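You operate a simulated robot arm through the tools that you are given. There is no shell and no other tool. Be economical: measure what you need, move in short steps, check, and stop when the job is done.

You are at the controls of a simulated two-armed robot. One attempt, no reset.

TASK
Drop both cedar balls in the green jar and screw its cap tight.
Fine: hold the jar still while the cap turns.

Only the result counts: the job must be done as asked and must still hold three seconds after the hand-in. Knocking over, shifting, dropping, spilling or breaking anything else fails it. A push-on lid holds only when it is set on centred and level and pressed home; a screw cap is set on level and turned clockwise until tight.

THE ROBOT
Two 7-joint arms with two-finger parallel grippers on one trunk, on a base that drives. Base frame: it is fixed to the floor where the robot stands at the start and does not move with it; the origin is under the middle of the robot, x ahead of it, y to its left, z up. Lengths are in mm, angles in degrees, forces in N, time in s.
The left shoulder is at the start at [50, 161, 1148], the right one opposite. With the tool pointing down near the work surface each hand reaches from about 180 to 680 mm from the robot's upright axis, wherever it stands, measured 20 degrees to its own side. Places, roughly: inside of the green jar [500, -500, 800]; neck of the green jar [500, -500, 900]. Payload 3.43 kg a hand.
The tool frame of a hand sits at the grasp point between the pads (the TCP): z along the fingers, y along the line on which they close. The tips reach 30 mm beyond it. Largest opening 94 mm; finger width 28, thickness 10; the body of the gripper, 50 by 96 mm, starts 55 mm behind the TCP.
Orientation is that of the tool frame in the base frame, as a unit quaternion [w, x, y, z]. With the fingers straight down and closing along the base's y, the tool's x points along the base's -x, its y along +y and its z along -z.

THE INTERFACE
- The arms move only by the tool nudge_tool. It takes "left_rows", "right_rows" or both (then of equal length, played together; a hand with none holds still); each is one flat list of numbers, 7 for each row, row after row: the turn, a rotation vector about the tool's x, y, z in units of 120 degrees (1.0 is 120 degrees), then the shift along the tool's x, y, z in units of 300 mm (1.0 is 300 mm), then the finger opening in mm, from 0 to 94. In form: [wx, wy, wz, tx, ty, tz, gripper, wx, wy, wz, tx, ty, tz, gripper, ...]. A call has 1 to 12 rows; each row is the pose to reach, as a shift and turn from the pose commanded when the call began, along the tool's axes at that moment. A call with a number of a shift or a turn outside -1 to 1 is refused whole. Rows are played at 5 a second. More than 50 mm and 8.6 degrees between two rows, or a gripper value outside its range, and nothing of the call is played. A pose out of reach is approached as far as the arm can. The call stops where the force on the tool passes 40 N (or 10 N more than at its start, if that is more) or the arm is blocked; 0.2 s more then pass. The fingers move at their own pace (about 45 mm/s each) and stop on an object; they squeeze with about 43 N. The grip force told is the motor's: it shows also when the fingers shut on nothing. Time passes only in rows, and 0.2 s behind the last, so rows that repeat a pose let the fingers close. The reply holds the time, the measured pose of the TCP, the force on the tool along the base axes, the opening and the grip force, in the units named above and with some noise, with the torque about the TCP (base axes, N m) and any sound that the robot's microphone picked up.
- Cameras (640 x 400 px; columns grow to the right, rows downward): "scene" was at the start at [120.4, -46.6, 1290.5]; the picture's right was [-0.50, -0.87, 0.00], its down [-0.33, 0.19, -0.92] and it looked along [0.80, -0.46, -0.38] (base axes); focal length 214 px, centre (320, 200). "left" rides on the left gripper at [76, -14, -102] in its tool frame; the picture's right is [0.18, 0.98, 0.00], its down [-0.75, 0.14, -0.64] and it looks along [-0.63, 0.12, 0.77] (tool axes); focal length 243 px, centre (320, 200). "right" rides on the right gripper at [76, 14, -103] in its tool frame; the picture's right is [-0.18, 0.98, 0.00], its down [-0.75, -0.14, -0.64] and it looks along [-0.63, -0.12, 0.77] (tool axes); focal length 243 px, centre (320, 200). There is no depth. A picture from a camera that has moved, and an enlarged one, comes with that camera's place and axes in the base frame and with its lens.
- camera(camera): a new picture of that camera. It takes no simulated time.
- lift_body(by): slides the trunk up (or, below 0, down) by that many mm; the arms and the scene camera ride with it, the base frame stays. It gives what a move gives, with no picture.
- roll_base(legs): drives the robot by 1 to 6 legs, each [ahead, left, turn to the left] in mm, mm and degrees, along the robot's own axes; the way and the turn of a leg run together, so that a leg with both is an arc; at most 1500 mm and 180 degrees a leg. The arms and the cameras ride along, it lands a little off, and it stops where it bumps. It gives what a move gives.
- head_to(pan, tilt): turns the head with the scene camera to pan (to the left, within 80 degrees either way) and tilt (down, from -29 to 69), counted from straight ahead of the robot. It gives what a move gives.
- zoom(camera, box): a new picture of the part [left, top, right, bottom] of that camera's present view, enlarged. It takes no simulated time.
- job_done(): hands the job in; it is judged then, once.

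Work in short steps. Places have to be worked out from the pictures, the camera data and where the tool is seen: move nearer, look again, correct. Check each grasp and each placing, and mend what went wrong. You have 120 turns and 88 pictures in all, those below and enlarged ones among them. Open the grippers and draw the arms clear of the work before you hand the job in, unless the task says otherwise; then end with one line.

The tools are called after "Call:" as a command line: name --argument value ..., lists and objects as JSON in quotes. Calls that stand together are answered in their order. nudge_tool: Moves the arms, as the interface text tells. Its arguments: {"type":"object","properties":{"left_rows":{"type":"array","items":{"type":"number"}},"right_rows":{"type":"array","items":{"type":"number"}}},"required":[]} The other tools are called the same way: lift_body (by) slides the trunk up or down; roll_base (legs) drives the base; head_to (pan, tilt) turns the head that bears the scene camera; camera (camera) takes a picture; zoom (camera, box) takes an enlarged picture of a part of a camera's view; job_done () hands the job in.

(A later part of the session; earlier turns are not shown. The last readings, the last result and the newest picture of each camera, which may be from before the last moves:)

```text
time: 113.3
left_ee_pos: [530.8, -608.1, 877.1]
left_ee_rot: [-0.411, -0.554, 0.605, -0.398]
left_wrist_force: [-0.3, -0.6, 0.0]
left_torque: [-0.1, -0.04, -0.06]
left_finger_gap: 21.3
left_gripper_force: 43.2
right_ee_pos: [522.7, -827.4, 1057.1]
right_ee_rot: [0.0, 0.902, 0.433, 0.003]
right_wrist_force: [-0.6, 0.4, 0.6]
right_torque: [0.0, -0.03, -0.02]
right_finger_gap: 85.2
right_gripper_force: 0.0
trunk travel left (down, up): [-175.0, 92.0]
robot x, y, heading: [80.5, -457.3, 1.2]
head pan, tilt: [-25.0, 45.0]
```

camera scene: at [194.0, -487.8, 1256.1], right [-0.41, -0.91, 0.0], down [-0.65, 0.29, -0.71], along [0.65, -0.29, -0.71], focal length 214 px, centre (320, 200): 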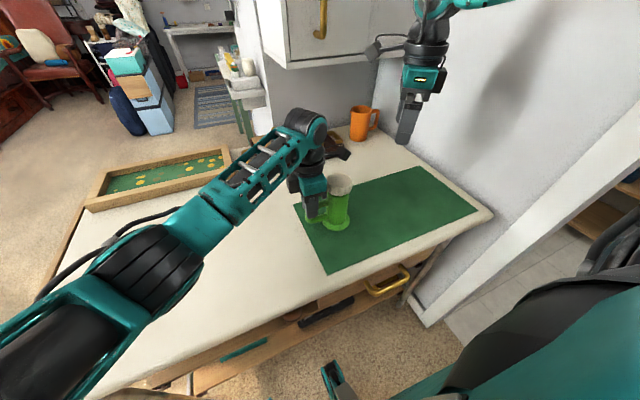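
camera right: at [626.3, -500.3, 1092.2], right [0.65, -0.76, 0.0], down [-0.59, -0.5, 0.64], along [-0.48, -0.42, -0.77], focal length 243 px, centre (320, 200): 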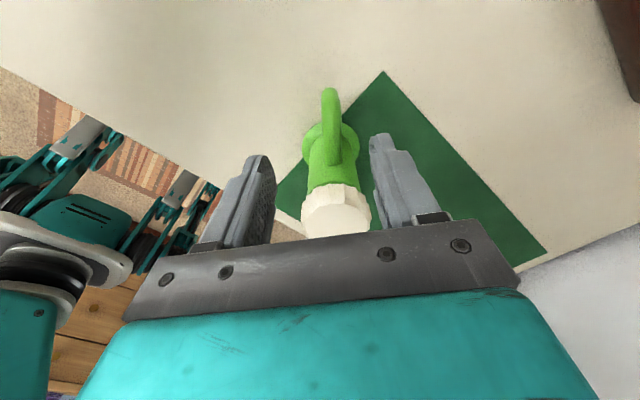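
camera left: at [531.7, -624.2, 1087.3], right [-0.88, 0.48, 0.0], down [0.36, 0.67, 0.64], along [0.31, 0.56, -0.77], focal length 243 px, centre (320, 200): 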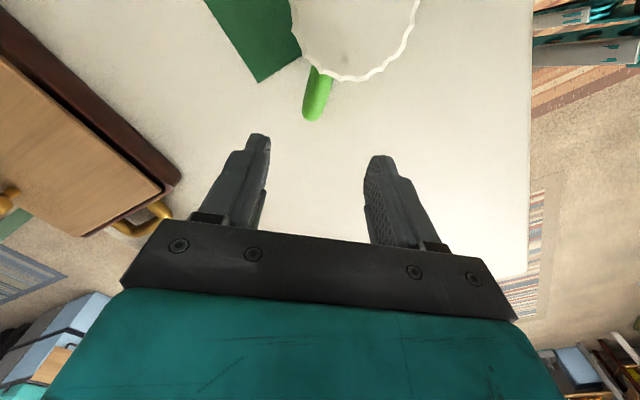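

Handle held. Now bring the right hand over the cap, rewinding 79° counterclockwise on the way.

Call:
nudge_tool --right_rows '[0, 0, -0.066, 0.037, -0.03, 0, 85, 0, 0, -0.132, 0.073, -0.06, 0, 85, 0, 0, -0.197, 0.11, -0.09, 0, 85, 0, 0, -0.263, 0.147, -0.12, 0, 85, 0, 0, -0.329, 0.184, -0.15, 0, 85, 0, 0, -0.395, 0.22, -0.18, 0, 85, 0, 0, -0.461, 0.257, -0.21, 0, 85, 0, 0, -0.527, 0.294, -0.24, 0, 85, 0, 0, -0.592, 0.33, -0.27, 0, 85, 0, 0, -0.658, 0.367, -0.3, 0, 85, 0, 0, -0.658, 0.367, -0.3, 0.13, 85, 0, 0, -0.658, 0.367, -0.3, 0.13, 85]'

Call:
zoom --camera "right" --box '[200, 40, 440, 220]'

```text
time: 115.9
left_ee_pos: [531.6, -607.6, 876.5]
left_ee_rot: [-0.411, -0.555, 0.605, -0.397]
left_wrist_force: [0.3, 0.8, 0.0]
left_torque: [0.03, 0.01, -0.02]
left_finger_gap: 21.2
left_gripper_force: 43.6
right_ee_pos: [520.8, -687.0, 1016.7]
right_ee_rot: [0.002, 0.421, 0.907, 0.001]
right_wrist_force: [0.2, 0.1, 0.1]
right_torque: [0.01, 0.0, -0.05]
right_finger_gap: 84.9
right_gripper_force: 0.0
trunk travel left (down, up): [-175.0, 92.0]
robot x, y, heading: [74.7, -456.9, 1.1]
head pan, tilt: [-25.0, 45.0]
```

```text
2.22 times, centred on (320, 130) of right
camera zoom: at [482.6, -618.6, 1120.2], right [0.87, 0.49, 0.0], down [0.38, -0.67, 0.64], along [0.32, -0.56, -0.77], focal length 539 px, centre (320, 356)
```

zoom: 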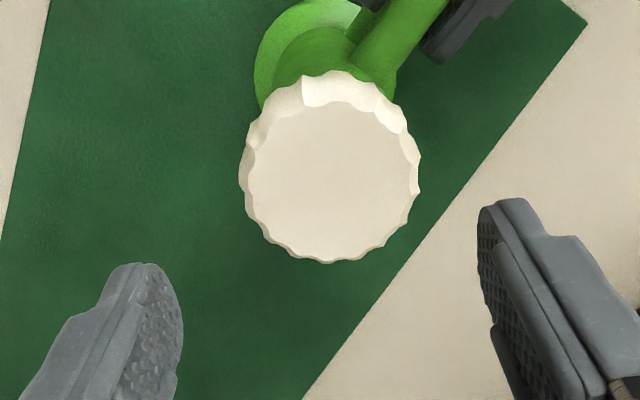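

Cap offset is (+4.6,+4.7) mm in tool axes. Centre, descend to z≈951 and grip.

Call:
nudge_tool --right_rows '[0, 0, 0, 0.0155, 0.0157, 0.05, 85, 0, 0, 0, 0.0155, 0.0157, 0.14, 85, 0, 0, 0, 0.0155, 0.0157, 0.217, 85, 0, 0, 0, 0.0155, 0.0157, 0.217, 70, 0, 0, 0, 0.0155, 0.0157, 0.217, 55, 0, 0, 0, 0.0155, 0.0157, 0.217, 50, 0, 0, 0, 0.0155, 0.0157, 0.217, 50]'

```text
time: 117.5
left_ee_pos: [531.9, -607.8, 876.2]
left_ee_rot: [-0.411, -0.555, 0.604, -0.398]
left_wrist_force: [1.8, 2.0, -0.6]
left_torque: [-0.09, 0.03, 0.12]
left_finger_gap: 21.1
left_gripper_force: 42.7
right_ee_pos: [522.6, -678.5, 953.7]
right_ee_rot: [0.002, 0.421, 0.907, 0.001]
right_wrist_force: [-2.0, -2.2, -1.5]
right_torque: [-0.08, 0.15, 0.01]
right_finger_gap: 58.8
right_gripper_force: 42.9
trunk travel left (down, up): [-175.0, 92.0]
robot x, y, heading: [78.5, -458.4, 0.7]
head pan, tilt: [-25.0, 45.0]
```

Grip is well balanced. Turn clockwise 96°.

Call:
nudge_tool --right_rows '[0, 0, 0.067, 0, -0.002, 0, 50, 0, 0, 0.133, 0, -0.002, 0.001, 50, 0, 0, 0.2, 0, -0.002, 0.001, 50, 0, 0, 0.267, 0, -0.002, 0.002, 50, 0, 0, 0.333, 0, -0.002, 0.002, 50, 0, 0, 0.4, 0, -0.002, 0.002, 50, 0, 0, 0.467, 0, -0.002, 0.003, 50, 0, 0, 0.533, 0, -0.002, 0.003, 50, 0, 0, 0.6, 0, -0.002, 0.003, 50, 0, 0, 0.667, 0, -0.002, 0.004, 50, 0, 0, 0.733, 0, -0.002, 0.004, 50, 0, 0, 0.8, 0, -0.002, 0.004, 50]'

```text
time: 120.1
left_ee_pos: [530.4, -609.3, 875.8]
left_ee_rot: [-0.411, -0.554, 0.605, -0.397]
left_wrist_force: [-8.6, 1.7, -0.9]
left_torque: [-0.4, -0.01, -0.46]
left_finger_gap: 20.9
left_gripper_force: 42.8
right_ee_pos: [522.1, -679.7, 951.7]
right_ee_rot: [0.001, 0.956, 0.292, 0.004]
right_wrist_force: [11.4, -6.6, 18.1]
right_torque: [-0.3, -0.49, 0.03]
right_finger_gap: 58.4
right_gripper_force: 43.4
trunk travel left (down, up): [-175.0, 92.0]
robot x, y, heading: [78.3, -455.0, 1.1]
head pan, tilt: [-25.0, 45.0]
```

Still free. Relieve ~1.7 mm of eccentricity and continue clockwise 96°.

Call:
nudge_tool --right_rows '[0, 0, 0.067, 0.0025, 0.005, 0, 50, 0, 0, 0.133, 0.0025, 0.005, 0, 50, 0, 0, 0.2, 0.0025, 0.005, -0.001, 50, 0, 0, 0.267, 0.0025, 0.005, -0.001, 50, 0, 0, 0.333, 0.0025, 0.005, -0.001, 50, 0, 0, 0.4, 0.0025, 0.005, -0.001, 50, 0, 0, 0.467, 0.0025, 0.005, 0, 50, 0, 0, 0.533, 0.0025, 0.005, 0, 50, 0, 0, 0.6, 0.0025, 0.005, 0, 50, 0, 0, 0.667, 0.0025, 0.005, 0, 50, 0, 0, 0.733, 0.0025, 0.005, 0, 50, 0, 0, 0.8, 0.0025, 0.005, 0, 50]'

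```text
time: 122.7
left_ee_pos: [532.3, -607.3, 875.7]
left_ee_rot: [-0.411, -0.554, 0.604, -0.398]
left_wrist_force: [-5.7, 14.2, -1.8]
left_torque: [-0.56, -0.01, -0.56]
left_finger_gap: 21.2
left_gripper_force: 43.2
right_ee_pos: [521.3, -680.0, 952.5]
right_ee_rot: [0.0, 0.857, -0.515, 0.002]
right_wrist_force: [7.1, -17.3, 10.8]
right_torque: [-0.52, -0.23, 0.01]
right_finger_gap: 58.4
right_gripper_force: 42.9
trunk travel left (down, up): [-175.0, 92.0]
robot x, y, heading: [79.9, -453.3, 0.9]
head pan, tilt: [-25.0, 45.0]
```

Continue 56° more clockwise (staying inside the wrist limit), relieving the side force.

Call:
nudge_tool --right_rows '[0, 0, 0.067, 0.008, 0, 0, 50, 0, 0, 0.133, 0.008, 0, 0, 50, 0, 0, 0.2, 0.008, 0, 0, 50, 0, 0, 0.267, 0.008, 0, 0, 50, 0, 0, 0.333, 0.008, 0, 0, 50, 0, 0, 0.4, 0.008, 0, 0, 50, 0, 0, 0.467, 0.008, 0, 0, 50, 0, 0, 0.467, 0.008, 0, 0, 50]'

Call:
zoom --camera "scene" --box '[290, 160, 390, 240]'

```text
time: 124.5
left_ee_pos: [532.8, -607.6, 875.8]
left_ee_rot: [-0.411, -0.554, 0.605, -0.398]
left_wrist_force: [3.0, -3.9, 0.0]
left_torque: [0.25, 0.02, 0.18]
left_finger_gap: 21.2
left_gripper_force: 43.0
right_ee_pos: [523.6, -682.0, 951.6]
right_ee_rot: [0.002, -0.515, 0.857, 0.0]
right_wrist_force: [-5.2, 2.7, 5.7]
right_torque: [0.11, 0.29, 0.05]
right_finger_gap: 58.4
right_gripper_force: 43.2
trunk travel left (down, up): [-175.0, 92.0]
robot x, y, heading: [78.1, -460.1, 1.0]
head pan, tilt: [-25.0, 45.0]
```

```text
5.00 times, centred on (340, 200) of scene
camera zoom: at [193.7, -488.0, 1256.1], right [-0.41, -0.91, 0.0], down [-0.65, 0.29, -0.71], along [0.65, -0.29, -0.71], focal length 1072 px, centre (220, 200)
```

zoom: 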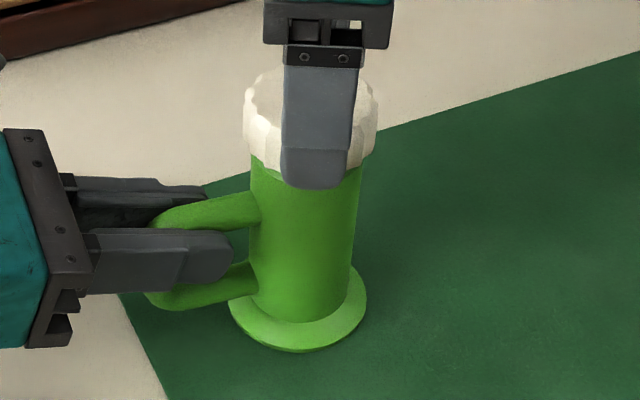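

The cap has come down onto the body (collar no longer visible), but no tightening torque yet. Open, rewind counterclockwise around the cap and take another pass.

Call:
nudge_tool --right_rows '[0, 0, 0, 0, 0, 0, 75, 0, 0, 0, 0, 0, 0, 88, 0, 0, -0.069, 0, 0, 0, 88, 0, 0, -0.138, 0, 0, 0, 88, 0, 0, -0.207, 0, 0, 0, 88, 0, 0, -0.276, 0, 0, 0, 88, 0, 0, -0.345, 0, 0, 0, 88, 0, 0, -0.414, 0, 0, 0, 88, 0, 0, -0.483, 0, 0, 0, 88, 0, 0, -0.552, 0, 0, 0, 88, 0, 0, -0.621, 0, 0, 0, 88, 0, 0, -0.69, 0, 0, 0, 88]'

Call:
nudge_tool --right_rows '[0, 0, -0.069, 0, 0, 0, 88, 0, 0, -0.138, 0, 0, 0, 88, 0, 0, -0.207, 0, 0, 0, 88, 0, 0, -0.276, 0, 0, 0, 88, 0, 0, -0.345, 0, 0, 0, 88, 0, 0, -0.414, 0, 0, 0, 88, 0, 0, -0.483, 0, 0, 0, 88, 0, 0, -0.552, 0, 0, 0, 88, 0, 0, -0.621, 0, 0, 0, 88, 0, 0, -0.69, 0, 0, 0, 88, 0, 0, -0.759, 0, 0, 0, 88, 0, 0, -0.828, 0, 0, 0, 88]'

Call:
nudge_tool --right_rows '[0, 0, -0.069, 0, 0, 0, 88, 0, 0, -0.138, 0, 0, 0, 88, 0, 0, -0.207, 0, 0, 0, 88, 0, 0, -0.276, 0, 0, 0, 88, 0, 0, -0.345, 0, 0, 0, 88, 0, 0, -0.414, 0, 0, 0, 88, 0, 0, -0.414, 0, 0, 0, 70, 0, 0, -0.414, 0, 0, 0, 55, 0, 0, -0.414, 0, 0, 0, 50, 0, 0, -0.414, 0, 0, 0, 50]'

```text
time: 127.1
left_ee_pos: [530.7, -607.6, 876.2]
left_ee_rot: [-0.41, -0.555, 0.604, -0.398]
left_wrist_force: [0.5, 1.9, 1.3]
left_torque: [0.09, -0.01, -0.03]
left_finger_gap: 21.5
left_gripper_force: 43.1
right_ee_pos: [523.4, -681.8, 951.3]
right_ee_rot: [-0.002, 0.954, -0.299, 0.002]
right_wrist_force: [0.7, 0.0, -0.1]
right_torque: [0.05, -0.02, -0.01]
right_finger_gap: 88.1
right_gripper_force: 0.1
trunk travel left (down, up): [-175.0, 92.0]
robot x, y, heading: [80.2, -457.4, 1.1]
head pan, tilt: [-25.0, 45.0]
```

```text
time: 129.7
left_ee_pos: [531.9, -608.7, 875.5]
left_ee_rot: [-0.412, -0.554, 0.604, -0.398]
left_wrist_force: [0.6, -0.3, 0.6]
left_torque: [0.08, 0.01, -0.05]
left_finger_gap: 21.0
left_gripper_force: 42.8
right_ee_pos: [523.9, -681.4, 951.8]
right_ee_rot: [0.001, 0.846, 0.534, 0.002]
right_wrist_force: [1.3, 0.0, 0.0]
right_torque: [0.0, 0.01, -0.02]
right_finger_gap: 88.1
right_gripper_force: 0.0
trunk travel left (down, up): [-175.0, 92.0]
robot x, y, heading: [81.7, -458.1, 1.0]
head pan, tilt: [-25.0, 45.0]
```

```text
time: 131.9
left_ee_pos: [532.3, -608.0, 875.2]
left_ee_rot: [-0.411, -0.554, 0.604, -0.398]
left_wrist_force: [-0.3, 0.6, 0.1]
left_torque: [0.02, 0.0, -0.01]
left_finger_gap: 21.0
left_gripper_force: 43.0
right_ee_pos: [523.5, -681.0, 952.3]
right_ee_rot: [0.001, 0.545, 0.838, 0.003]
right_wrist_force: [0.2, 0.2, -0.3]
right_torque: [-0.01, 0.02, -0.04]
right_finger_gap: 60.7
right_gripper_force: 43.4
trunk travel left (down, up): [-175.0, 92.0]
robot x, y, heading: [81.2, -456.4, 0.8]
head pan, tilt: [-25.0, 45.0]
```

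Rewound and regripped with balanced forces. Turn clockwise 96° again.

Call:
nudge_tool --right_rows '[0, 0, 0.067, 0, 0, 0, 50, 0, 0, 0.133, 0, 0, 0, 50, 0, 0, 0.2, 0, 0, 0, 50, 0, 0, 0.267, 0, 0, 0, 50, 0, 0, 0.333, 0, 0, 0.001, 50, 0, 0, 0.4, 0, 0, 0.001, 50, 0, 0, 0.467, 0, 0, 0.001, 50, 0, 0, 0.533, 0, 0, 0.001, 50, 0, 0, 0.6, 0, 0, 0.002, 50, 0, 0, 0.667, 0, 0, 0.002, 50, 0, 0, 0.733, 0, 0, 0.002, 50, 0, 0, 0.8, 0, 0, 0.002, 50]'

```text
time: 134.5
left_ee_pos: [532.1, -607.1, 875.6]
left_ee_rot: [-0.411, -0.554, 0.605, -0.398]
left_wrist_force: [2.1, -3.3, 0.3]
left_torque: [0.15, -0.03, 0.1]
left_finger_gap: 21.3
left_gripper_force: 42.5
right_ee_pos: [523.0, -681.1, 952.2]
right_ee_rot: [-0.001, 0.988, 0.155, 0.003]
right_wrist_force: [-4.3, 2.6, 1.5]
right_torque: [-0.02, 0.28, 0.04]
right_finger_gap: 60.4
right_gripper_force: 42.7
trunk travel left (down, up): [-175.0, 92.0]
robot x, y, heading: [77.5, -453.4, 1.0]
head pan, tilt: [-25.0, 45.0]
```

Continue clockwise another 96°.

Call:
nudge_tool --right_rows '[0, 0, 0.067, 0, 0, 0, 50, 0, 0, 0.133, 0, 0, 0, 50, 0, 0, 0.2, 0, 0, 0, 50, 0, 0, 0.267, 0, 0, 0, 50, 0, 0, 0.333, 0, 0, 0.001, 50, 0, 0, 0.4, 0, 0, 0.001, 50, 0, 0, 0.467, 0, 0, 0.001, 50, 0, 0, 0.533, 0, 0, 0.001, 50, 0, 0, 0.6, 0, 0, 0.002, 50, 0, 0, 0.667, 0, 0, 0.002, 50, 0, 0, 0.733, 0, 0, 0.002, 50, 0, 0, 0.8, 0, 0, 0.002, 50]'

```text
time: 137.1
left_ee_pos: [531.9, -609.5, 876.8]
left_ee_rot: [-0.411, -0.554, 0.605, -0.398]
left_wrist_force: [-1.2, -14.5, 0.0]
left_torque: [0.62, -0.02, 0.03]
left_finger_gap: 21.1
left_gripper_force: 43.2
right_ee_pos: [524.8, -681.6, 952.4]
right_ee_rot: [-0.003, 0.776, -0.63, 0.001]
right_wrist_force: [1.8, 14.9, 2.0]
right_torque: [0.44, -0.08, 0.03]
right_finger_gap: 58.7
right_gripper_force: 42.9
trunk travel left (down, up): [-175.0, 92.0]
robot x, y, heading: [76.1, -453.0, 1.0]
head pan, tilt: [-25.0, 45.0]
```

Continue 40° more with a side-force correction.

Call:
nudge_tool --right_rows '[0, 0, 0.067, -0.006, -0.001, 0, 50, 0, 0, 0.133, -0.006, -0.001, 0, 50, 0, 0, 0.2, -0.006, -0.001, 0, 50, 0, 0, 0.267, -0.006, -0.001, 0, 50, 0, 0, 0.333, -0.006, -0.001, 0, 50, 0, 0, 0.333, -0.006, -0.001, 0, 50]'

Call:
zoom --camera "scene" --box '[310, 170, 370, 215]'

```text
time: 138.5
left_ee_pos: [532.2, -607.6, 876.9]
left_ee_rot: [-0.412, -0.554, 0.604, -0.399]
left_wrist_force: [-1.7, 3.4, -2.9]
left_torque: [-0.31, 0.08, 0.01]
left_finger_gap: 21.0
left_gripper_force: 42.5
right_ee_pos: [524.1, -680.8, 951.5]
right_ee_rot: [0.002, -0.514, 0.858, -0.002]
right_wrist_force: [1.6, -6.5, 10.2]
right_torque: [-0.18, -0.07, 0.0]
right_finger_gap: 58.7
right_gripper_force: 43.2
trunk travel left (down, up): [-175.0, 92.0]
robot x, y, heading: [78.9, -456.2, 0.9]
head pan, tilt: [-25.0, 45.0]
```

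```text
8.89 times, centred on (340, 192) of scene
camera zoom: at [194.1, -488.1, 1256.1], right [-0.41, -0.91, 0.0], down [-0.65, 0.29, -0.71], along [0.65, -0.29, -0.71], focal length 1906 px, centre (142, 267)
```

zoom: 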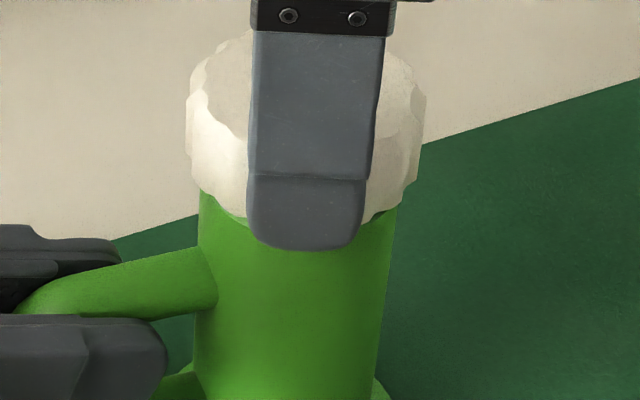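

No tightening yet; rewind once more and make another clockwise pass.

Call:
nudge_tool --right_rows '[0, 0, 0, 0, 0, 0, 75, 0, 0, 0, 0, 0, 0, 88, 0, 0, -0.069, 0, 0, 0, 88, 0, 0, -0.138, 0, 0, 0, 88, 0, 0, -0.207, 0, 0, 0, 88, 0, 0, -0.276, 0, 0, 0, 88, 0, 0, -0.345, 0, 0, 0, 88, 0, 0, -0.414, 0, 0, 0, 88, 0, 0, -0.483, 0, 0, 0, 88, 0, 0, -0.552, 0, 0, 0, 88, 0, 0, -0.621, 0, 0, 0, 88, 0, 0, -0.69, 0, 0, 0, 88]'

Call:
nudge_tool --right_rows '[0, 0, -0.069, 0, 0, 0, 88, 0, 0, -0.138, 0, 0, 0, 88, 0, 0, -0.207, 0, 0, 0, 88, 0, 0, -0.276, 0, 0, 0, 88, 0, 0, -0.345, 0, 0, 0, 88, 0, 0, -0.414, 0, 0, 0, 88, 0, 0, -0.483, 0, 0, 0, 88, 0, 0, -0.552, 0, 0, 0, 88, 0, 0, -0.621, 0, 0, 0, 88, 0, 0, -0.69, 0, 0, 0, 88, 0, 0, -0.759, 0, 0, 0, 88, 0, 0, -0.828, 0, 0, 0, 88]'

Call:
nudge_tool --right_rows '[0, 0, -0.069, 0, 0, 0, 88, 0, 0, -0.138, 0, 0, 0, 88, 0, 0, -0.207, 0, 0, 0, 88, 0, 0, -0.276, 0, 0, 0, 88, 0, 0, -0.345, 0, 0, 0, 88, 0, 0, -0.414, 0, 0, 0, 88, 0, 0, -0.414, 0, 0, 0, 70, 0, 0, -0.414, 0, 0, 0, 55, 0, 0, -0.414, 0, 0, 0, 50, 0, 0, -0.414, 0, 0, 0, 50]'

Call:
nudge_tool --right_rows '[0, 0, 0.067, 0, 0, 0, 50, 0, 0, 0.133, 0, 0, 0, 50, 0, 0, 0.2, 0, 0, 0, 50, 0, 0, 0.267, 0, 0, 0, 50, 0, 0, 0.333, 0, 0, 0.001, 50, 0, 0, 0.4, 0, 0, 0.001, 50, 0, 0, 0.467, 0, 0, 0.001, 50, 0, 0, 0.533, 0, 0, 0.001, 50, 0, 0, 0.6, 0, 0, 0.002, 50, 0, 0, 0.667, 0, 0, 0.002, 50, 0, 0, 0.733, 0, 0, 0.002, 50, 0, 0, 0.8, 0, 0, 0.002, 50]'

```text
time: 141.1
left_ee_pos: [531.9, -607.6, 875.8]
left_ee_rot: [-0.412, -0.554, 0.605, -0.398]
left_wrist_force: [0.6, 0.1, 0.5]
left_torque: [-0.12, 0.05, 0.0]
left_finger_gap: 21.0
left_gripper_force: 43.0
right_ee_pos: [523.1, -680.1, 952.3]
right_ee_rot: [-0.001, 0.954, -0.301, 0.001]
right_wrist_force: [0.1, 0.3, 0.0]
right_torque: [0.02, -0.01, 0.03]
right_finger_gap: 88.0
right_gripper_force: 0.1
trunk travel left (down, up): [-175.0, 92.0]
robot x, y, heading: [80.2, -462.2, 1.0]
head pan, tilt: [-25.0, 45.0]
```

```text
time: 143.7
left_ee_pos: [532.1, -608.1, 875.9]
left_ee_rot: [-0.411, -0.555, 0.604, -0.398]
left_wrist_force: [-0.5, -0.1, 0.3]
left_torque: [-0.05, 0.06, -0.01]
left_finger_gap: 21.2
left_gripper_force: 42.8
right_ee_pos: [524.0, -680.6, 950.7]
right_ee_rot: [0.001, 0.846, 0.532, 0.003]
right_wrist_force: [1.1, 0.2, -0.2]
right_torque: [0.0, 0.04, -0.01]
right_finger_gap: 87.8
right_gripper_force: 0.0
trunk travel left (down, up): [-175.0, 92.0]
robot x, y, heading: [79.4, -456.6, 1.2]
head pan, tilt: [-25.0, 45.0]
```

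```text
time: 145.9
left_ee_pos: [532.7, -609.0, 875.8]
left_ee_rot: [-0.411, -0.554, 0.604, -0.398]
left_wrist_force: [-1.1, -2.3, 1.2]
left_torque: [0.0, 0.04, 0.0]
left_finger_gap: 21.0
left_gripper_force: 43.1
right_ee_pos: [524.9, -680.4, 951.0]
right_ee_rot: [0.002, 0.546, 0.838, 0.003]
right_wrist_force: [2.5, 1.0, 0.4]
right_torque: [0.01, -0.04, -0.06]
right_finger_gap: 60.6
right_gripper_force: 42.9
trunk travel left (down, up): [-175.0, 92.0]
robot x, y, heading: [80.5, -457.6, 0.9]
head pan, tilt: [-25.0, 45.0]
```

```text
time: 148.5
left_ee_pos: [532.2, -607.9, 876.5]
left_ee_rot: [-0.411, -0.554, 0.604, -0.399]
left_wrist_force: [-3.2, 0.1, 1.3]
left_torque: [-0.42, 0.05, -0.12]
left_finger_gap: 21.2
left_gripper_force: 43.0
right_ee_pos: [525.0, -681.2, 950.3]
right_ee_rot: [0.0, 0.988, 0.155, 0.003]
right_wrist_force: [5.1, -2.7, 5.2]
right_torque: [-0.12, -0.28, 0.03]
right_finger_gap: 60.4
right_gripper_force: 43.4
trunk travel left (down, up): [-175.0, 92.0]
robot x, y, heading: [81.6, -456.7, 1.0]
head pan, tilt: [-25.0, 45.0]
```

Continue clockwise.

Call:
nudge_tool --right_rows '[0, 0, 0.067, 0, 0, 0, 50, 0, 0, 0.133, 0, 0, 0, 50, 0, 0, 0.2, 0, 0, 0, 50, 0, 0, 0.267, 0, 0, 0, 50, 0, 0, 0.333, 0, 0, 0, 50, 0, 0, 0.4, 0, 0, 0, 50, 0, 0, 0.467, 0, 0, 0, 50, 0, 0, 0.533, 0, 0, 0, 50, 0, 0, 0.6, 0, 0, 0, 50, 0, 0, 0.667, 0, 0, 0, 50, 0, 0, 0.733, 0, 0, 0, 50, 0, 0, 0.8, 0, 0, 0, 50]'

Call:
nudge_tool --right_rows '[0, 0, 0.067, 0, 0, 0, 50, 0, 0, 0.133, 0, 0, 0, 50, 0, 0, 0.2, 0, 0, 0, 50, 0, 0, 0.267, 0, 0, 0, 50, 0, 0, 0.333, 0, 0, 0, 50, 0, 0, 0.333, 0, 0, 0, 50]'

```text
time: 151.1
left_ee_pos: [532.7, -608.1, 876.0]
left_ee_rot: [-0.411, -0.555, 0.605, -0.397]
left_wrist_force: [1.3, 11.2, 0.2]
left_torque: [-0.49, 0.04, 0.0]
left_finger_gap: 21.3
left_gripper_force: 43.3
right_ee_pos: [523.9, -679.5, 949.7]
right_ee_rot: [-0.002, 0.776, -0.631, 0.001]
right_wrist_force: [-2.5, -11.0, -1.3]
right_torque: [-0.35, 0.1, 0.03]
right_finger_gap: 58.9
right_gripper_force: 43.5
trunk travel left (down, up): [-175.0, 92.0]
robot x, y, heading: [80.4, -455.4, 1.0]
head pan, tilt: [-25.0, 45.0]
```

```text
time: 152.5
left_ee_pos: [531.6, -608.1, 875.8]
left_ee_rot: [-0.411, -0.554, 0.605, -0.397]
left_wrist_force: [1.7, 6.1, 3.0]
left_torque: [-0.45, 0.02, 0.07]
left_finger_gap: 20.9
left_gripper_force: 43.0
right_ee_pos: [524.6, -680.6, 949.8]
right_ee_rot: [0.002, -0.513, 0.858, 0.0]
right_wrist_force: [-2.1, -6.3, -4.6]
right_torque: [-0.27, 0.14, 0.01]
right_finger_gap: 58.7
right_gripper_force: 42.8
trunk travel left (down, up): [-175.0, 92.0]
robot x, y, heading: [81.0, -454.9, 1.1]
head pan, tilt: [-25.0, 45.0]
```

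Gap readings repeat each pass, so I need to know if the cap is still descending: compare the same zoom as before.

Call:
zoom --camera "scene" --box '[310, 170, 370, 215]'

```text
8.89 times, centred on (340, 192) of scene
camera zoom: at [194.4, -488.1, 1256.0], right [-0.41, -0.91, 0.0], down [-0.65, 0.29, -0.71], along [0.65, -0.29, -0.71], focal length 1906 px, centre (142, 267)
```

zoom: 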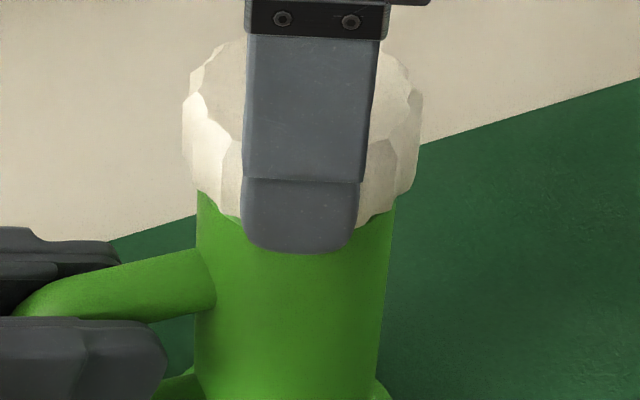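

Cap height is unchanged over the last pass. Test thread engagement: pull up gently by 3 mm and read the force.

Call:
nudge_tool --right_rows '[0, 0, 0, 0, 0, -0.005, 50, 0, 0, 0, 0, 0, -0.01, 50, 0, 0, 0, 0, 0, -0.01, 50]'

```text
time: 153.3
left_ee_pos: [532.4, -608.2, 876.9]
left_ee_rot: [-0.411, -0.554, 0.604, -0.399]
left_wrist_force: [-0.2, 2.5, 16.0]
left_torque: [-1.0, 0.11, 0.0]
left_finger_gap: 20.9
left_gripper_force: 43.2
right_ee_pos: [524.0, -679.7, 952.1]
right_ee_rot: [0.001, -0.515, 0.857, 0.0]
right_wrist_force: [0.9, -1.5, -17.3]
right_torque: [-0.34, -0.03, -0.04]
right_finger_gap: 58.4
right_gripper_force: 42.8
trunk travel left (down, up): [-175.0, 92.0]
robot x, y, heading: [80.6, -459.3, 1.1]
head pan, tilt: [-25.0, 45.0]
```

The thread is engaged (17 N pull transmitted). Now test tightness: rewind 60°, regrip, and turn in small steps while watching torque and gap.

Call:
nudge_tool --right_rows '[0, 0, 0, 0, 0, 0.007, 60, 0, 0, 0, 0, 0, 0.007, 75, 0, 0, 0, 0, 0, 0.007, 88, 0, 0, -0.067, 0, 0, 0.007, 88, 0, 0, -0.133, 0, 0, 0.007, 88, 0, 0, -0.2, 0, 0, 0.007, 88, 0, 0, -0.267, 0, 0, 0.007, 88, 0, 0, -0.333, 0, 0, 0.007, 88, 0, 0, -0.4, 0, 0, 0.007, 60, 0, 0, -0.4, 0, 0, 0.007, 50, 0, 0, -0.4, 0, 0, 0.007, 50, 0, 0, -0.4, 0, 0, 0.007, 50]'

Call:
nudge_tool --right_rows '[0, 0, 0.04, 0, 0, 0, 50]'

Call:
nudge_tool --right_rows '[0, 0, 0.04, 0, 0, 0, 50]'

Call:
nudge_tool --right_rows '[0, 0, 0.04, 0, 0, 0, 50]'

Call:
nudge_tool --right_rows '[0, 0, 0.04, 0, 0, 0, 50]'

```text
time: 155.9
left_ee_pos: [533.1, -607.9, 876.2]
left_ee_rot: [-0.412, -0.554, 0.604, -0.398]
left_wrist_force: [0.1, -0.1, -1.9]
left_torque: [0.12, 0.01, -0.01]
left_finger_gap: 21.2
left_gripper_force: 42.8
right_ee_pos: [524.7, -679.6, 951.3]
right_ee_rot: [-0.001, 0.819, -0.574, 0.001]
right_wrist_force: [0.7, -0.1, -0.4]
right_torque: [0.0, 0.02, -0.01]
right_finger_gap: 58.8
right_gripper_force: 43.1
trunk travel left (down, up): [-175.0, 92.0]
robot x, y, heading: [80.9, -453.1, 1.0]
head pan, tilt: [-25.0, 45.0]
```

```text
time: 156.3
left_ee_pos: [532.0, -607.0, 875.7]
left_ee_rot: [-0.411, -0.555, 0.604, -0.398]
left_wrist_force: [1.0, -0.1, -2.6]
left_torque: [0.18, -0.02, 0.08]
left_finger_gap: 20.9
left_gripper_force: 43.1
right_ee_pos: [524.6, -680.6, 951.4]
right_ee_rot: [-0.002, 0.794, -0.608, 0.001]
right_wrist_force: [-0.9, -0.2, 2.1]
right_torque: [0.01, 0.06, 0.04]
right_finger_gap: 58.9
right_gripper_force: 43.1
trunk travel left (down, up): [-175.0, 92.0]
robot x, y, heading: [79.6, -457.4, 0.9]
head pan, tilt: [-25.0, 45.0]
```

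```text
time: 156.7
left_ee_pos: [531.3, -607.7, 875.1]
left_ee_rot: [-0.411, -0.555, 0.605, -0.397]
left_wrist_force: [0.7, 0.6, -3.1]
left_torque: [0.18, 0.03, 0.01]
left_finger_gap: 21.0
left_gripper_force: 43.1
right_ee_pos: [523.2, -680.6, 951.3]
right_ee_rot: [-0.001, 0.767, -0.641, 0.001]
right_wrist_force: [-0.4, -1.3, 2.3]
right_torque: [-0.01, 0.04, 0.0]
right_finger_gap: 58.5
right_gripper_force: 42.8
trunk travel left (down, up): [-175.0, 92.0]
robot x, y, heading: [81.4, -456.5, 0.9]
head pan, tilt: [-25.0, 45.0]
```

```text
time: 157.1
left_ee_pos: [531.6, -607.4, 875.3]
left_ee_rot: [-0.411, -0.554, 0.605, -0.398]
left_wrist_force: [2.3, 2.0, -3.6]
left_torque: [0.14, 0.0, 0.02]
left_finger_gap: 20.9
left_gripper_force: 42.6
right_ee_pos: [523.1, -680.0, 950.9]
right_ee_rot: [-0.001, 0.74, -0.672, 0.0]
right_wrist_force: [-1.7, -1.5, 1.1]
right_torque: [-0.07, 0.01, 0.02]
right_finger_gap: 58.6
right_gripper_force: 43.1
trunk travel left (down, up): [-175.0, 92.0]
robot x, y, heading: [78.7, -455.7, 1.0]
head pan, tilt: [-25.0, 45.0]
```

```text
time: 157.5
left_ee_pos: [531.4, -608.0, 876.1]
left_ee_rot: [-0.411, -0.555, 0.605, -0.397]
left_wrist_force: [0.5, 3.9, -2.7]
left_torque: [0.04, 0.05, 0.04]
left_finger_gap: 21.2
left_gripper_force: 43.4
right_ee_pos: [522.9, -680.9, 951.1]
right_ee_rot: [-0.002, 0.711, -0.703, 0.001]
right_wrist_force: [-0.3, -2.8, 1.2]
right_torque: [-0.08, -0.03, 0.02]
right_finger_gap: 58.6
right_gripper_force: 42.9
trunk travel left (down, up): [-175.0, 92.0]
robot x, y, heading: [79.6, -457.0, 1.0]
head pan, tilt: [-25.0, 45.0]
```

The cap turns freely with the hand (constant gap, no torque), so the thread isn't bottomed yet. Do another full pass: finish this stroke, rewind, regrip and turn.

Call:
nudge_tool --right_rows '[0, 0, 0.06, 0, 0, 0, 50, 0, 0, 0.12, 0, 0, 0, 50, 0, 0, 0.18, 0, 0, 0, 50, 0, 0, 0.24, 0, 0, 0, 50]'

Call:
nudge_tool --right_rows '[0, 0, 0, 0, 0, 0, 75, 0, 0, 0, 0, 0, 0, 88, 0, 0, -0.069, 0, 0, 0, 88, 0, 0, -0.138, 0, 0, 0, 88, 0, 0, -0.207, 0, 0, 0, 88, 0, 0, -0.276, 0, 0, 0, 88, 0, 0, -0.345, 0, 0, 0, 88, 0, 0, -0.414, 0, 0, 0, 88, 0, 0, -0.483, 0, 0, 0, 88, 0, 0, -0.552, 0, 0, 0, 88, 0, 0, -0.621, 0, 0, 0, 88, 0, 0, -0.69, 0, 0, 0, 88]'

Call:
nudge_tool --right_rows '[0, 0, -0.069, 0, 0, 0, 88, 0, 0, -0.138, 0, 0, 0, 88, 0, 0, -0.207, 0, 0, 0, 88, 0, 0, -0.276, 0, 0, 0, 88, 0, 0, -0.345, 0, 0, 0, 88, 0, 0, -0.414, 0, 0, 0, 88, 0, 0, -0.483, 0, 0, 0, 88, 0, 0, -0.552, 0, 0, 0, 88, 0, 0, -0.621, 0, 0, 0, 88, 0, 0, -0.69, 0, 0, 0, 88, 0, 0, -0.759, 0, 0, 0, 88, 0, 0, -0.828, 0, 0, 0, 88]'

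Call:
nudge_tool --right_rows '[0, 0, -0.069, 0, 0, 0, 88, 0, 0, -0.138, 0, 0, 0, 88, 0, 0, -0.207, 0, 0, 0, 88, 0, 0, -0.276, 0, 0, 0, 88, 0, 0, -0.345, 0, 0, 0, 88, 0, 0, -0.34, 0, 0, 0, 70, 0, 0, -0.34, 0, 0, 0, 55, 0, 0, -0.34, 0, 0, 0, 50, 0, 0, -0.34, 0, 0, 0, 50]'

Call:
nudge_tool --right_rows '[0, 0, 0.067, 0, 0, 0, 50, 0, 0, 0.133, 0, 0, 0, 50, 0, 0, 0.2, 0, 0, 0, 50, 0, 0, 0.267, 0, 0, 0, 50, 0, 0, 0.333, 0, 0, 0, 50, 0, 0, 0.4, 0, 0, 0, 50, 0, 0, 0.467, 0, 0, 0, 50, 0, 0, 0.533, 0, 0, 0, 50, 0, 0, 0.6, 0, 0, 0, 50, 0, 0, 0.667, 0, 0, 0, 50, 0, 0, 0.733, 0, 0, 0, 50, 0, 0, 0.8, 0, 0, 0, 50]'

Call:
nudge_tool --right_rows '[0, 0, 0.067, 0, 0, 0, 50, 0, 0, 0.133, 0, 0, 0, 50, 0, 0, 0.2, 0, 0, 0, 50, 0, 0, 0.267, 0, 0, 0, 50, 0, 0, 0.333, 0, 0, 0, 50, 0, 0, 0.4, 0, 0, 0, 50, 0, 0, 0.467, 0, 0, 0, 50, 0, 0, 0.533, 0, 0, 0, 50, 0, 0, 0.6, 0, 0, 0, 50, 0, 0, 0.667, 0, 0, 0, 50, 0, 0, 0.733, 0, 0, 0, 50, 0, 0, 0.8, 0, 0, 0, 50]'

```text
time: 158.5
left_ee_pos: [530.5, -606.7, 876.1]
left_ee_rot: [-0.411, -0.554, 0.606, -0.396]
left_wrist_force: [1.5, -1.0, -0.4]
left_torque: [0.06, 0.07, 0.04]
left_finger_gap: 20.9
left_gripper_force: 43.3
right_ee_pos: [522.9, -680.3, 950.6]
right_ee_rot: [0.003, -0.514, 0.858, -0.001]
right_wrist_force: [-0.8, -0.2, -1.9]
right_torque: [-0.05, -0.04, 0.01]
right_finger_gap: 58.9
right_gripper_force: 43.4
trunk travel left (down, up): [-175.0, 92.0]
robot x, y, heading: [81.1, -453.0, 0.9]
head pan, tilt: [-25.0, 45.0]
```

```text
time: 161.1
left_ee_pos: [532.6, -608.5, 875.5]
left_ee_rot: [-0.411, -0.555, 0.604, -0.398]
left_wrist_force: [-0.5, -0.5, -1.4]
left_torque: [0.08, 0.0, -0.02]
left_finger_gap: 21.1
left_gripper_force: 42.9
right_ee_pos: [523.5, -679.4, 951.2]
right_ee_rot: [-0.001, 0.953, -0.303, 0.001]
right_wrist_force: [-0.1, 0.4, -0.3]
right_torque: [-0.02, 0.0, 0.01]
right_finger_gap: 88.0
right_gripper_force: 0.0
trunk travel left (down, up): [-175.0, 92.0]
robot x, y, heading: [82.8, -456.6, 1.0]
head pan, tilt: [-25.0, 45.0]
```

```text
time: 163.7
left_ee_pos: [531.5, -607.5, 875.8]
left_ee_rot: [-0.41, -0.555, 0.605, -0.398]
left_wrist_force: [-0.2, 0.2, -1.3]
left_torque: [0.15, 0.01, 0.01]
left_finger_gap: 21.0
left_gripper_force: 42.8
right_ee_pos: [523.7, -680.0, 950.9]
right_ee_rot: [0.001, 0.847, 0.532, 0.003]
right_wrist_force: [0.0, -0.2, 0.0]
right_torque: [-0.02, -0.02, -0.01]
right_finger_gap: 88.1
right_gripper_force: 0.1
trunk travel left (down, up): [-175.0, 92.0]
robot x, y, heading: [77.5, -454.5, 1.0]
head pan, tilt: [-25.0, 45.0]
```

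```text
time: 165.7
left_ee_pos: [532.6, -607.9, 876.5]
left_ee_rot: [-0.411, -0.554, 0.605, -0.397]
left_wrist_force: [0.8, 0.8, -1.4]
left_torque: [0.11, 0.02, 0.1]
left_finger_gap: 21.0
left_gripper_force: 42.3
right_ee_pos: [524.4, -680.2, 950.3]
right_ee_rot: [0.002, 0.609, 0.793, 0.002]
right_wrist_force: [-1.9, -1.2, 0.5]
right_torque: [0.0, 0.1, 0.05]
right_finger_gap: 58.8
right_gripper_force: 42.9
trunk travel left (down, up): [-175.0, 92.0]
robot x, y, heading: [81.6, -453.0, 1.0]
head pan, tilt: [-25.0, 45.0]
```

```text
time: 168.3
left_ee_pos: [531.9, -607.5, 874.8]
left_ee_rot: [-0.411, -0.555, 0.605, -0.397]
left_wrist_force: [0.2, 1.6, 0.2]
left_torque: [0.05, 0.09, -0.06]
left_finger_gap: 21.4
left_gripper_force: 42.9
right_ee_pos: [524.2, -680.1, 950.2]
right_ee_rot: [0.0, 0.997, 0.076, 0.002]
right_wrist_force: [0.0, 0.1, -2.4]
right_torque: [-0.15, -0.12, 0.03]
right_finger_gap: 58.5
right_gripper_force: 43.7
trunk travel left (down, up): [-175.0, 92.0]
robot x, y, heading: [78.2, -453.2, 0.9]
head pan, tilt: [-25.0, 45.0]
```

```text
time: 170.9
left_ee_pos: [531.9, -607.6, 875.9]
left_ee_rot: [-0.41, -0.555, 0.605, -0.397]
left_wrist_force: [0.8, 0.6, 3.1]
left_torque: [0.1, -0.07, -0.02]
left_finger_gap: 21.0
left_gripper_force: 43.0
right_ee_pos: [524.2, -680.6, 951.8]
right_ee_rot: [-0.002, 0.723, -0.69, 0.0]
right_wrist_force: [-0.5, 0.3, -4.2]
right_torque: [-0.41, 0.07, 0.03]
right_finger_gap: 58.6
right_gripper_force: 43.1
trunk travel left (down, up): [-175.0, 92.0]
robot x, y, heading: [78.3, -455.8, 1.0]
head pan, tilt: [-25.0, 45.0]
```

The downward pull (Fz falling ~5 N per 190°) shows the cap is slowly threading down. Repeat the full cycle.

Call:
nudge_tool --right_rows '[0, 0, 0.06, 0, 0, 0.001, 50, 0, 0, 0.12, 0, 0, 0.002, 50, 0, 0, 0.18, 0, 0, 0.003, 50, 0, 0, 0.24, 0, 0, 0.003, 50]'

Call:
nudge_tool --right_rows '[0, 0, 0, 0, 0, 0, 75, 0, 0, 0, 0, 0, 0, 88, 0, 0, -0.069, 0, 0, 0, 88, 0, 0, -0.138, 0, 0, 0, 88, 0, 0, -0.207, 0, 0, 0, 88, 0, 0, -0.276, 0, 0, 0, 88, 0, 0, -0.345, 0, 0, 0, 88, 0, 0, -0.414, 0, 0, 0, 88, 0, 0, -0.483, 0, 0, 0, 88, 0, 0, -0.552, 0, 0, 0, 88, 0, 0, -0.621, 0, 0, 0, 88, 0, 0, -0.69, 0, 0, 0, 88]'

Call:
nudge_tool --right_rows '[0, 0, -0.069, 0, 0, 0, 88, 0, 0, -0.138, 0, 0, 0, 88, 0, 0, -0.207, 0, 0, 0, 88, 0, 0, -0.276, 0, 0, 0, 88, 0, 0, -0.345, 0, 0, 0, 88, 0, 0, -0.414, 0, 0, 0, 88, 0, 0, -0.483, 0, 0, 0, 88, 0, 0, -0.552, 0, 0, 0, 88, 0, 0, -0.621, 0, 0, 0, 88, 0, 0, -0.69, 0, 0, 0, 88, 0, 0, -0.759, 0, 0, 0, 88, 0, 0, -0.828, 0, 0, 0, 88]'

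Call:
nudge_tool --right_rows '[0, 0, -0.069, 0, 0, 0, 88, 0, 0, -0.138, 0, 0, 0, 88, 0, 0, -0.207, 0, 0, 0, 88, 0, 0, -0.276, 0, 0, 0, 88, 0, 0, -0.345, 0, 0, 0, 88, 0, 0, -0.34, 0, 0, 0, 70, 0, 0, -0.34, 0, 0, 0, 55, 0, 0, -0.34, 0, 0, 0, 50, 0, 0, -0.34, 0, 0, 0, 50]'

Call:
nudge_tool --right_rows '[0, 0, 0.067, 0, 0, 0, 50, 0, 0, 0.133, 0, 0, 0, 50, 0, 0, 0.2, 0, 0, 0, 50, 0, 0, 0.267, 0, 0, 0, 50, 0, 0, 0.333, 0, 0, 0, 50, 0, 0, 0.4, 0, 0, 0.001, 50, 0, 0, 0.467, 0, 0, 0.001, 50, 0, 0, 0.533, 0, 0, 0.001, 50, 0, 0, 0.6, 0, 0, 0.001, 50, 0, 0, 0.667, 0, 0, 0.001, 50, 0, 0, 0.733, 0, 0, 0.002, 50, 0, 0, 0.8, 0, 0, 0.002, 50]'

Call:
nudge_tool --right_rows '[0, 0, 0.067, 0, 0, 0, 50, 0, 0, 0.133, 0, 0, 0, 50, 0, 0, 0.2, 0, 0, 0, 50, 0, 0, 0.267, 0, 0, 0, 50, 0, 0, 0.333, 0, 0, 0, 50, 0, 0, 0.4, 0, 0, 0.001, 50, 0, 0, 0.467, 0, 0, 0.001, 50, 0, 0, 0.533, 0, 0, 0.001, 50, 0, 0, 0.6, 0, 0, 0.001, 50, 0, 0, 0.667, 0, 0, 0.001, 50, 0, 0, 0.733, 0, 0, 0.002, 50, 0, 0, 0.8, 0, 0, 0.002, 50]'

```text
time: 171.9
left_ee_pos: [532.8, -607.7, 875.4]
left_ee_rot: [-0.411, -0.554, 0.604, -0.398]
left_wrist_force: [1.2, 2.1, -1.0]
left_torque: [0.27, -0.1, -0.07]
left_finger_gap: 21.2
left_gripper_force: 42.8
right_ee_pos: [523.3, -680.9, 949.7]
right_ee_rot: [0.002, -0.529, 0.848, -0.001]
right_wrist_force: [-1.0, -1.7, -0.9]
right_torque: [-0.4, 0.24, 0.16]
right_finger_gap: 58.6
right_gripper_force: 42.9
trunk travel left (down, up): [-175.0, 92.0]
robot x, y, heading: [80.3, -455.4, 1.1]
head pan, tilt: [-25.0, 45.0]
```

```text
time: 174.5
left_ee_pos: [532.9, -608.4, 875.4]
left_ee_rot: [-0.412, -0.554, 0.605, -0.397]
left_wrist_force: [0.4, 0.5, -2.1]
left_torque: [0.07, 0.0, 0.0]
left_finger_gap: 21.4
left_gripper_force: 43.5
right_ee_pos: [523.3, -679.6, 949.9]
right_ee_rot: [-0.001, 0.959, -0.283, 0.0]
right_wrist_force: [-0.2, 0.8, -0.2]
right_torque: [-0.01, 0.01, 0.04]
right_finger_gap: 88.1
right_gripper_force: 0.1
trunk travel left (down, up): [-175.0, 92.0]
robot x, y, heading: [77.6, -454.5, 0.8]
head pan, tilt: [-25.0, 45.0]
```

```text
time: 177.1
left_ee_pos: [533.9, -608.4, 875.8]
left_ee_rot: [-0.411, -0.555, 0.604, -0.398]
left_wrist_force: [0.5, 0.1, -2.3]
left_torque: [0.13, -0.02, -0.02]
left_finger_gap: 21.4
left_gripper_force: 43.3
right_ee_pos: [523.7, -680.7, 950.1]
right_ee_rot: [0.0, 0.837, 0.547, 0.002]
right_wrist_force: [0.4, 0.0, -0.5]
right_torque: [0.01, -0.01, -0.02]
right_finger_gap: 87.9
right_gripper_force: 0.1
trunk travel left (down, up): [-175.0, 92.0]
robot x, y, heading: [79.4, -454.0, 1.3]
head pan, tilt: [-25.0, 45.0]
```

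```text
time: 179.1
left_ee_pos: [531.9, -608.0, 875.2]
left_ee_rot: [-0.411, -0.555, 0.605, -0.397]
left_wrist_force: [2.6, 0.2, -1.2]
left_torque: [0.05, 0.06, 0.01]
left_finger_gap: 21.0
left_gripper_force: 43.1
right_ee_pos: [524.0, -681.2, 949.3]
right_ee_rot: [0.001, 0.594, 0.804, 0.001]
right_wrist_force: [-3.2, -1.8, 0.1]
right_torque: [0.03, 0.13, 0.17]
right_finger_gap: 59.1
right_gripper_force: 42.6
trunk travel left (down, up): [-175.0, 92.0]
robot x, y, heading: [81.3, -453.4, 1.0]
head pan, tilt: [-25.0, 45.0]
```

```text
time: 181.7
left_ee_pos: [531.3, -607.9, 876.1]
left_ee_rot: [-0.412, -0.554, 0.604, -0.398]
left_wrist_force: [2.4, -5.3, 3.5]
left_torque: [-0.03, 0.05, 0.24]
left_finger_gap: 21.3
left_gripper_force: 43.0
right_ee_pos: [522.6, -679.5, 949.7]
right_ee_rot: [-0.001, 0.996, 0.094, 0.004]
right_wrist_force: [-2.6, 5.7, -0.6]
right_torque: [0.22, 0.09, -0.06]
right_finger_gap: 60.1
right_gripper_force: 43.5
trunk travel left (down, up): [-175.0, 92.0]
robot x, y, heading: [81.9, -453.5, 1.0]
head pan, tilt: [-25.0, 45.0]
```

```text
time: 184.2
left_ee_pos: [533.5, -605.7, 873.7]
left_ee_rot: [-0.407, -0.557, 0.606, -0.396]
left_wrist_force: [-2.5, 6.7, -3.9]
left_torque: [0.14, -0.69, -1.38]
left_finger_gap: 24.0
left_gripper_force: 43.1
right_ee_pos: [522.6, -685.1, 948.8]
right_ee_rot: [0.007, 0.78, -0.626, 0.003]
right_wrist_force: [0.7, -8.8, 6.9]
right_torque: [-0.51, 0.54, 1.13]
right_finger_gap: 62.8
right_gripper_force: 42.9
trunk travel left (down, up): [-175.0, 92.0]
robot x, y, heading: [78.6, -452.7, 1.0]
head pan, tilt: [-25.0, 45.0]
stopped in row 12 (right hand): the force on the tool passed its limit at 41 N (the readings are from after the stop); the commanded pose is now the measured one
```

Torque has risen to 1.1–1.4 N·m with the fingers slipping over the ridges: the cap is tight. I'll confirm with one fresh grip and a small turn.

Call:
nudge_tool --right_rows '[0, 0, 0, 0, 0, 0, 75, 0, 0, 0, 0, 0, 0, 80, 0, 0, 0, 0, 0.005, 0, 80, 0, 0, -0.03, 0, 0.005, 0, 65, 0, 0, -0.03, 0, 0.005, 0, 50, 0, 0, -0.03, 0, 0.005, 0, 50, 0, 0, -0.03, 0, 0.005, 0, 50]'

Call:
nudge_tool --right_rows '[0, 0, 0.03, 0, 0, 0, 50, 0, 0, 0.06, 0, 0, 0, 50, 0, 0, 0.08, 0, 0, 0, 50]'

```text
time: 185.8
left_ee_pos: [533.4, -605.7, 872.8]
left_ee_rot: [-0.408, -0.558, 0.605, -0.396]
left_wrist_force: [-20.1, -1.6, -4.0]
left_torque: [0.45, -0.97, -1.13]
left_finger_gap: 22.3
left_gripper_force: 43.0
right_ee_pos: [523.2, -684.5, 948.0]
right_ee_rot: [0.003, 0.798, -0.603, 0.004]
right_wrist_force: [19.4, 2.6, 1.9]
right_torque: [0.03, -0.61, -0.46]
right_finger_gap: 61.9
right_gripper_force: 43.4
trunk travel left (down, up): [-175.0, 92.0]
robot x, y, heading: [77.7, -452.7, 1.1]
head pan, tilt: [-25.0, 45.0]
```

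```text
time: 186.6
left_ee_pos: [535.2, -605.2, 874.0]
left_ee_rot: [-0.408, -0.558, 0.604, -0.396]
left_wrist_force: [-11.2, 4.5, -7.6]
left_torque: [0.32, -0.8, -1.23]
left_finger_gap: 22.5
left_gripper_force: 42.8
right_ee_pos: [520.0, -685.4, 948.8]
right_ee_rot: [0.007, 0.744, -0.668, 0.004]
right_wrist_force: [11.8, -5.1, 6.2]
right_torque: [-0.06, -0.14, 0.29]
right_finger_gap: 59.9
right_gripper_force: 43.0
trunk travel left (down, up): [-175.0, 92.0]
robot x, y, heading: [80.9, -452.3, 0.9]
head pan, tilt: [-25.0, 45.0]
```

The cap resists: tight. Release the right hand and raise it clear.

Call:
nudge_tool --right_rows '[0, 0, 0, 0, 0, 0, 70, 0, 0, 0, 0, 0, 0, 90, 0, 0, 0, 0, 0, 0, 90, 0, 0, 0, 0, 0, -0.1, 90, 0, 0, 0, 0, 0, -0.22, 90, 0, 0, 0, 0, 0, -0.35, 90]'

Call:
zoom --camera "scene" --box '[280, 150, 400, 240]'

```text
time: 188.0
left_ee_pos: [534.1, -603.9, 873.7]
left_ee_rot: [-0.408, -0.558, 0.604, -0.398]
left_wrist_force: [-0.1, -0.1, -1.8]
left_torque: [0.08, -0.04, 0.0]
left_finger_gap: 21.1
left_gripper_force: 42.7
right_ee_pos: [519.4, -681.7, 1054.4]
right_ee_rot: [0.005, 0.745, -0.667, 0.003]
right_wrist_force: [0.5, -0.8, 0.5]
right_torque: [0.0, -0.03, 0.03]
right_finger_gap: 90.1
right_gripper_force: 0.0
trunk travel left (down, up): [-175.0, 92.0]
robot x, y, heading: [80.1, -453.7, 1.2]
head pan, tilt: [-25.0, 45.0]
```

```text
4.44 times, centred on (340, 195) of scene
camera zoom: at [194.2, -488.0, 1256.1], right [-0.41, -0.91, 0.0], down [-0.65, 0.29, -0.71], along [0.65, -0.29, -0.71], focal length 953 px, centre (231, 222)
```

zoom: 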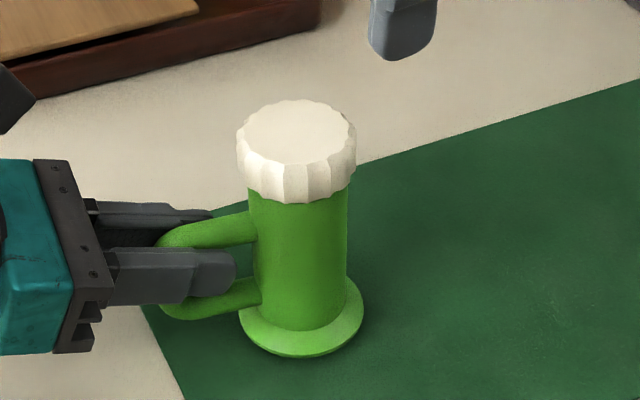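

The cap sits level and fully down. One last well-centred regrip (cap ≈[526,-677]) to confirm tightness.

Call:
nudge_tool --right_rows '[0, 0, -0.065, -0.013, -0.0237, 0, 90, 0, 0, -0.13, -0.013, -0.0237, 0.1, 90, 0, 0, -0.2, -0.013, -0.0237, 0.22, 90, 0, 0, -0.2, -0.013, -0.0237, 0.34, 90, 0, 0, -0.2, -0.013, -0.0237, 0.34, 70, 0, 0, -0.2, -0.013, -0.0237, 0.34, 55, 0, 0, -0.2, -0.013, -0.0237, 0.34, 50, 0, 0, -0.2, -0.013, -0.0237, 0.34, 50]'

Call:
nudge_tool --right_rows '[0, 0, 0.04, 0, 0, 0, 50]'

Call:
nudge_tool --right_rows '[0, 0, 0.04, 0, 0, 0, 50]'

```text
time: 189.8
left_ee_pos: [534.3, -606.1, 873.8]
left_ee_rot: [-0.409, -0.557, 0.604, -0.397]
left_wrist_force: [-2.7, -3.2, 0.3]
left_torque: [0.13, -0.2, -0.21]
left_finger_gap: 21.2
left_gripper_force: 43.2
right_ee_pos: [527.3, -677.3, 952.0]
right_ee_rot: [0.005, 0.867, -0.498, 0.002]
right_wrist_force: [3.3, 3.0, -3.1]
right_torque: [0.01, -0.03, 0.06]
right_finger_gap: 62.7
right_gripper_force: 43.3
trunk travel left (down, up): [-175.0, 92.0]
robot x, y, heading: [81.4, -453.4, 1.0]
head pan, tilt: [-25.0, 45.0]
```

```text
time: 190.2
left_ee_pos: [536.1, -605.9, 874.0]
left_ee_rot: [-0.408, -0.558, 0.604, -0.397]
left_wrist_force: [1.6, -6.1, 1.5]
left_torque: [0.27, -0.16, -0.74]
left_finger_gap: 21.4
left_gripper_force: 42.8
right_ee_pos: [527.3, -676.6, 952.4]
right_ee_rot: [0.006, 0.846, -0.534, 0.002]
right_wrist_force: [-1.0, 6.6, -2.1]
right_torque: [0.18, 0.21, 0.85]
right_finger_gap: 62.7
right_gripper_force: 43.4
trunk travel left (down, up): [-175.0, 92.0]
robot x, y, heading: [81.8, -455.7, 0.8]
head pan, tilt: [-25.0, 45.0]
```

```text
time: 190.6
left_ee_pos: [534.2, -606.6, 875.5]
left_ee_rot: [-0.407, -0.558, 0.604, -0.398]
left_wrist_force: [1.1, -2.7, 2.9]
left_torque: [-0.03, -0.25, -0.96]
left_finger_gap: 21.4
left_gripper_force: 43.3
right_ee_pos: [527.4, -678.5, 951.7]
right_ee_rot: [0.007, 0.822, -0.57, 0.002]
right_wrist_force: [-0.4, 3.4, -4.2]
right_torque: [0.04, 0.34, 1.04]
right_finger_gap: 63.2
right_gripper_force: 43.2
trunk travel left (down, up): [-175.0, 92.0]
robot x, y, heading: [77.7, -455.1, 0.9]
head pan, tilt: [-25.0, 45.0]
```

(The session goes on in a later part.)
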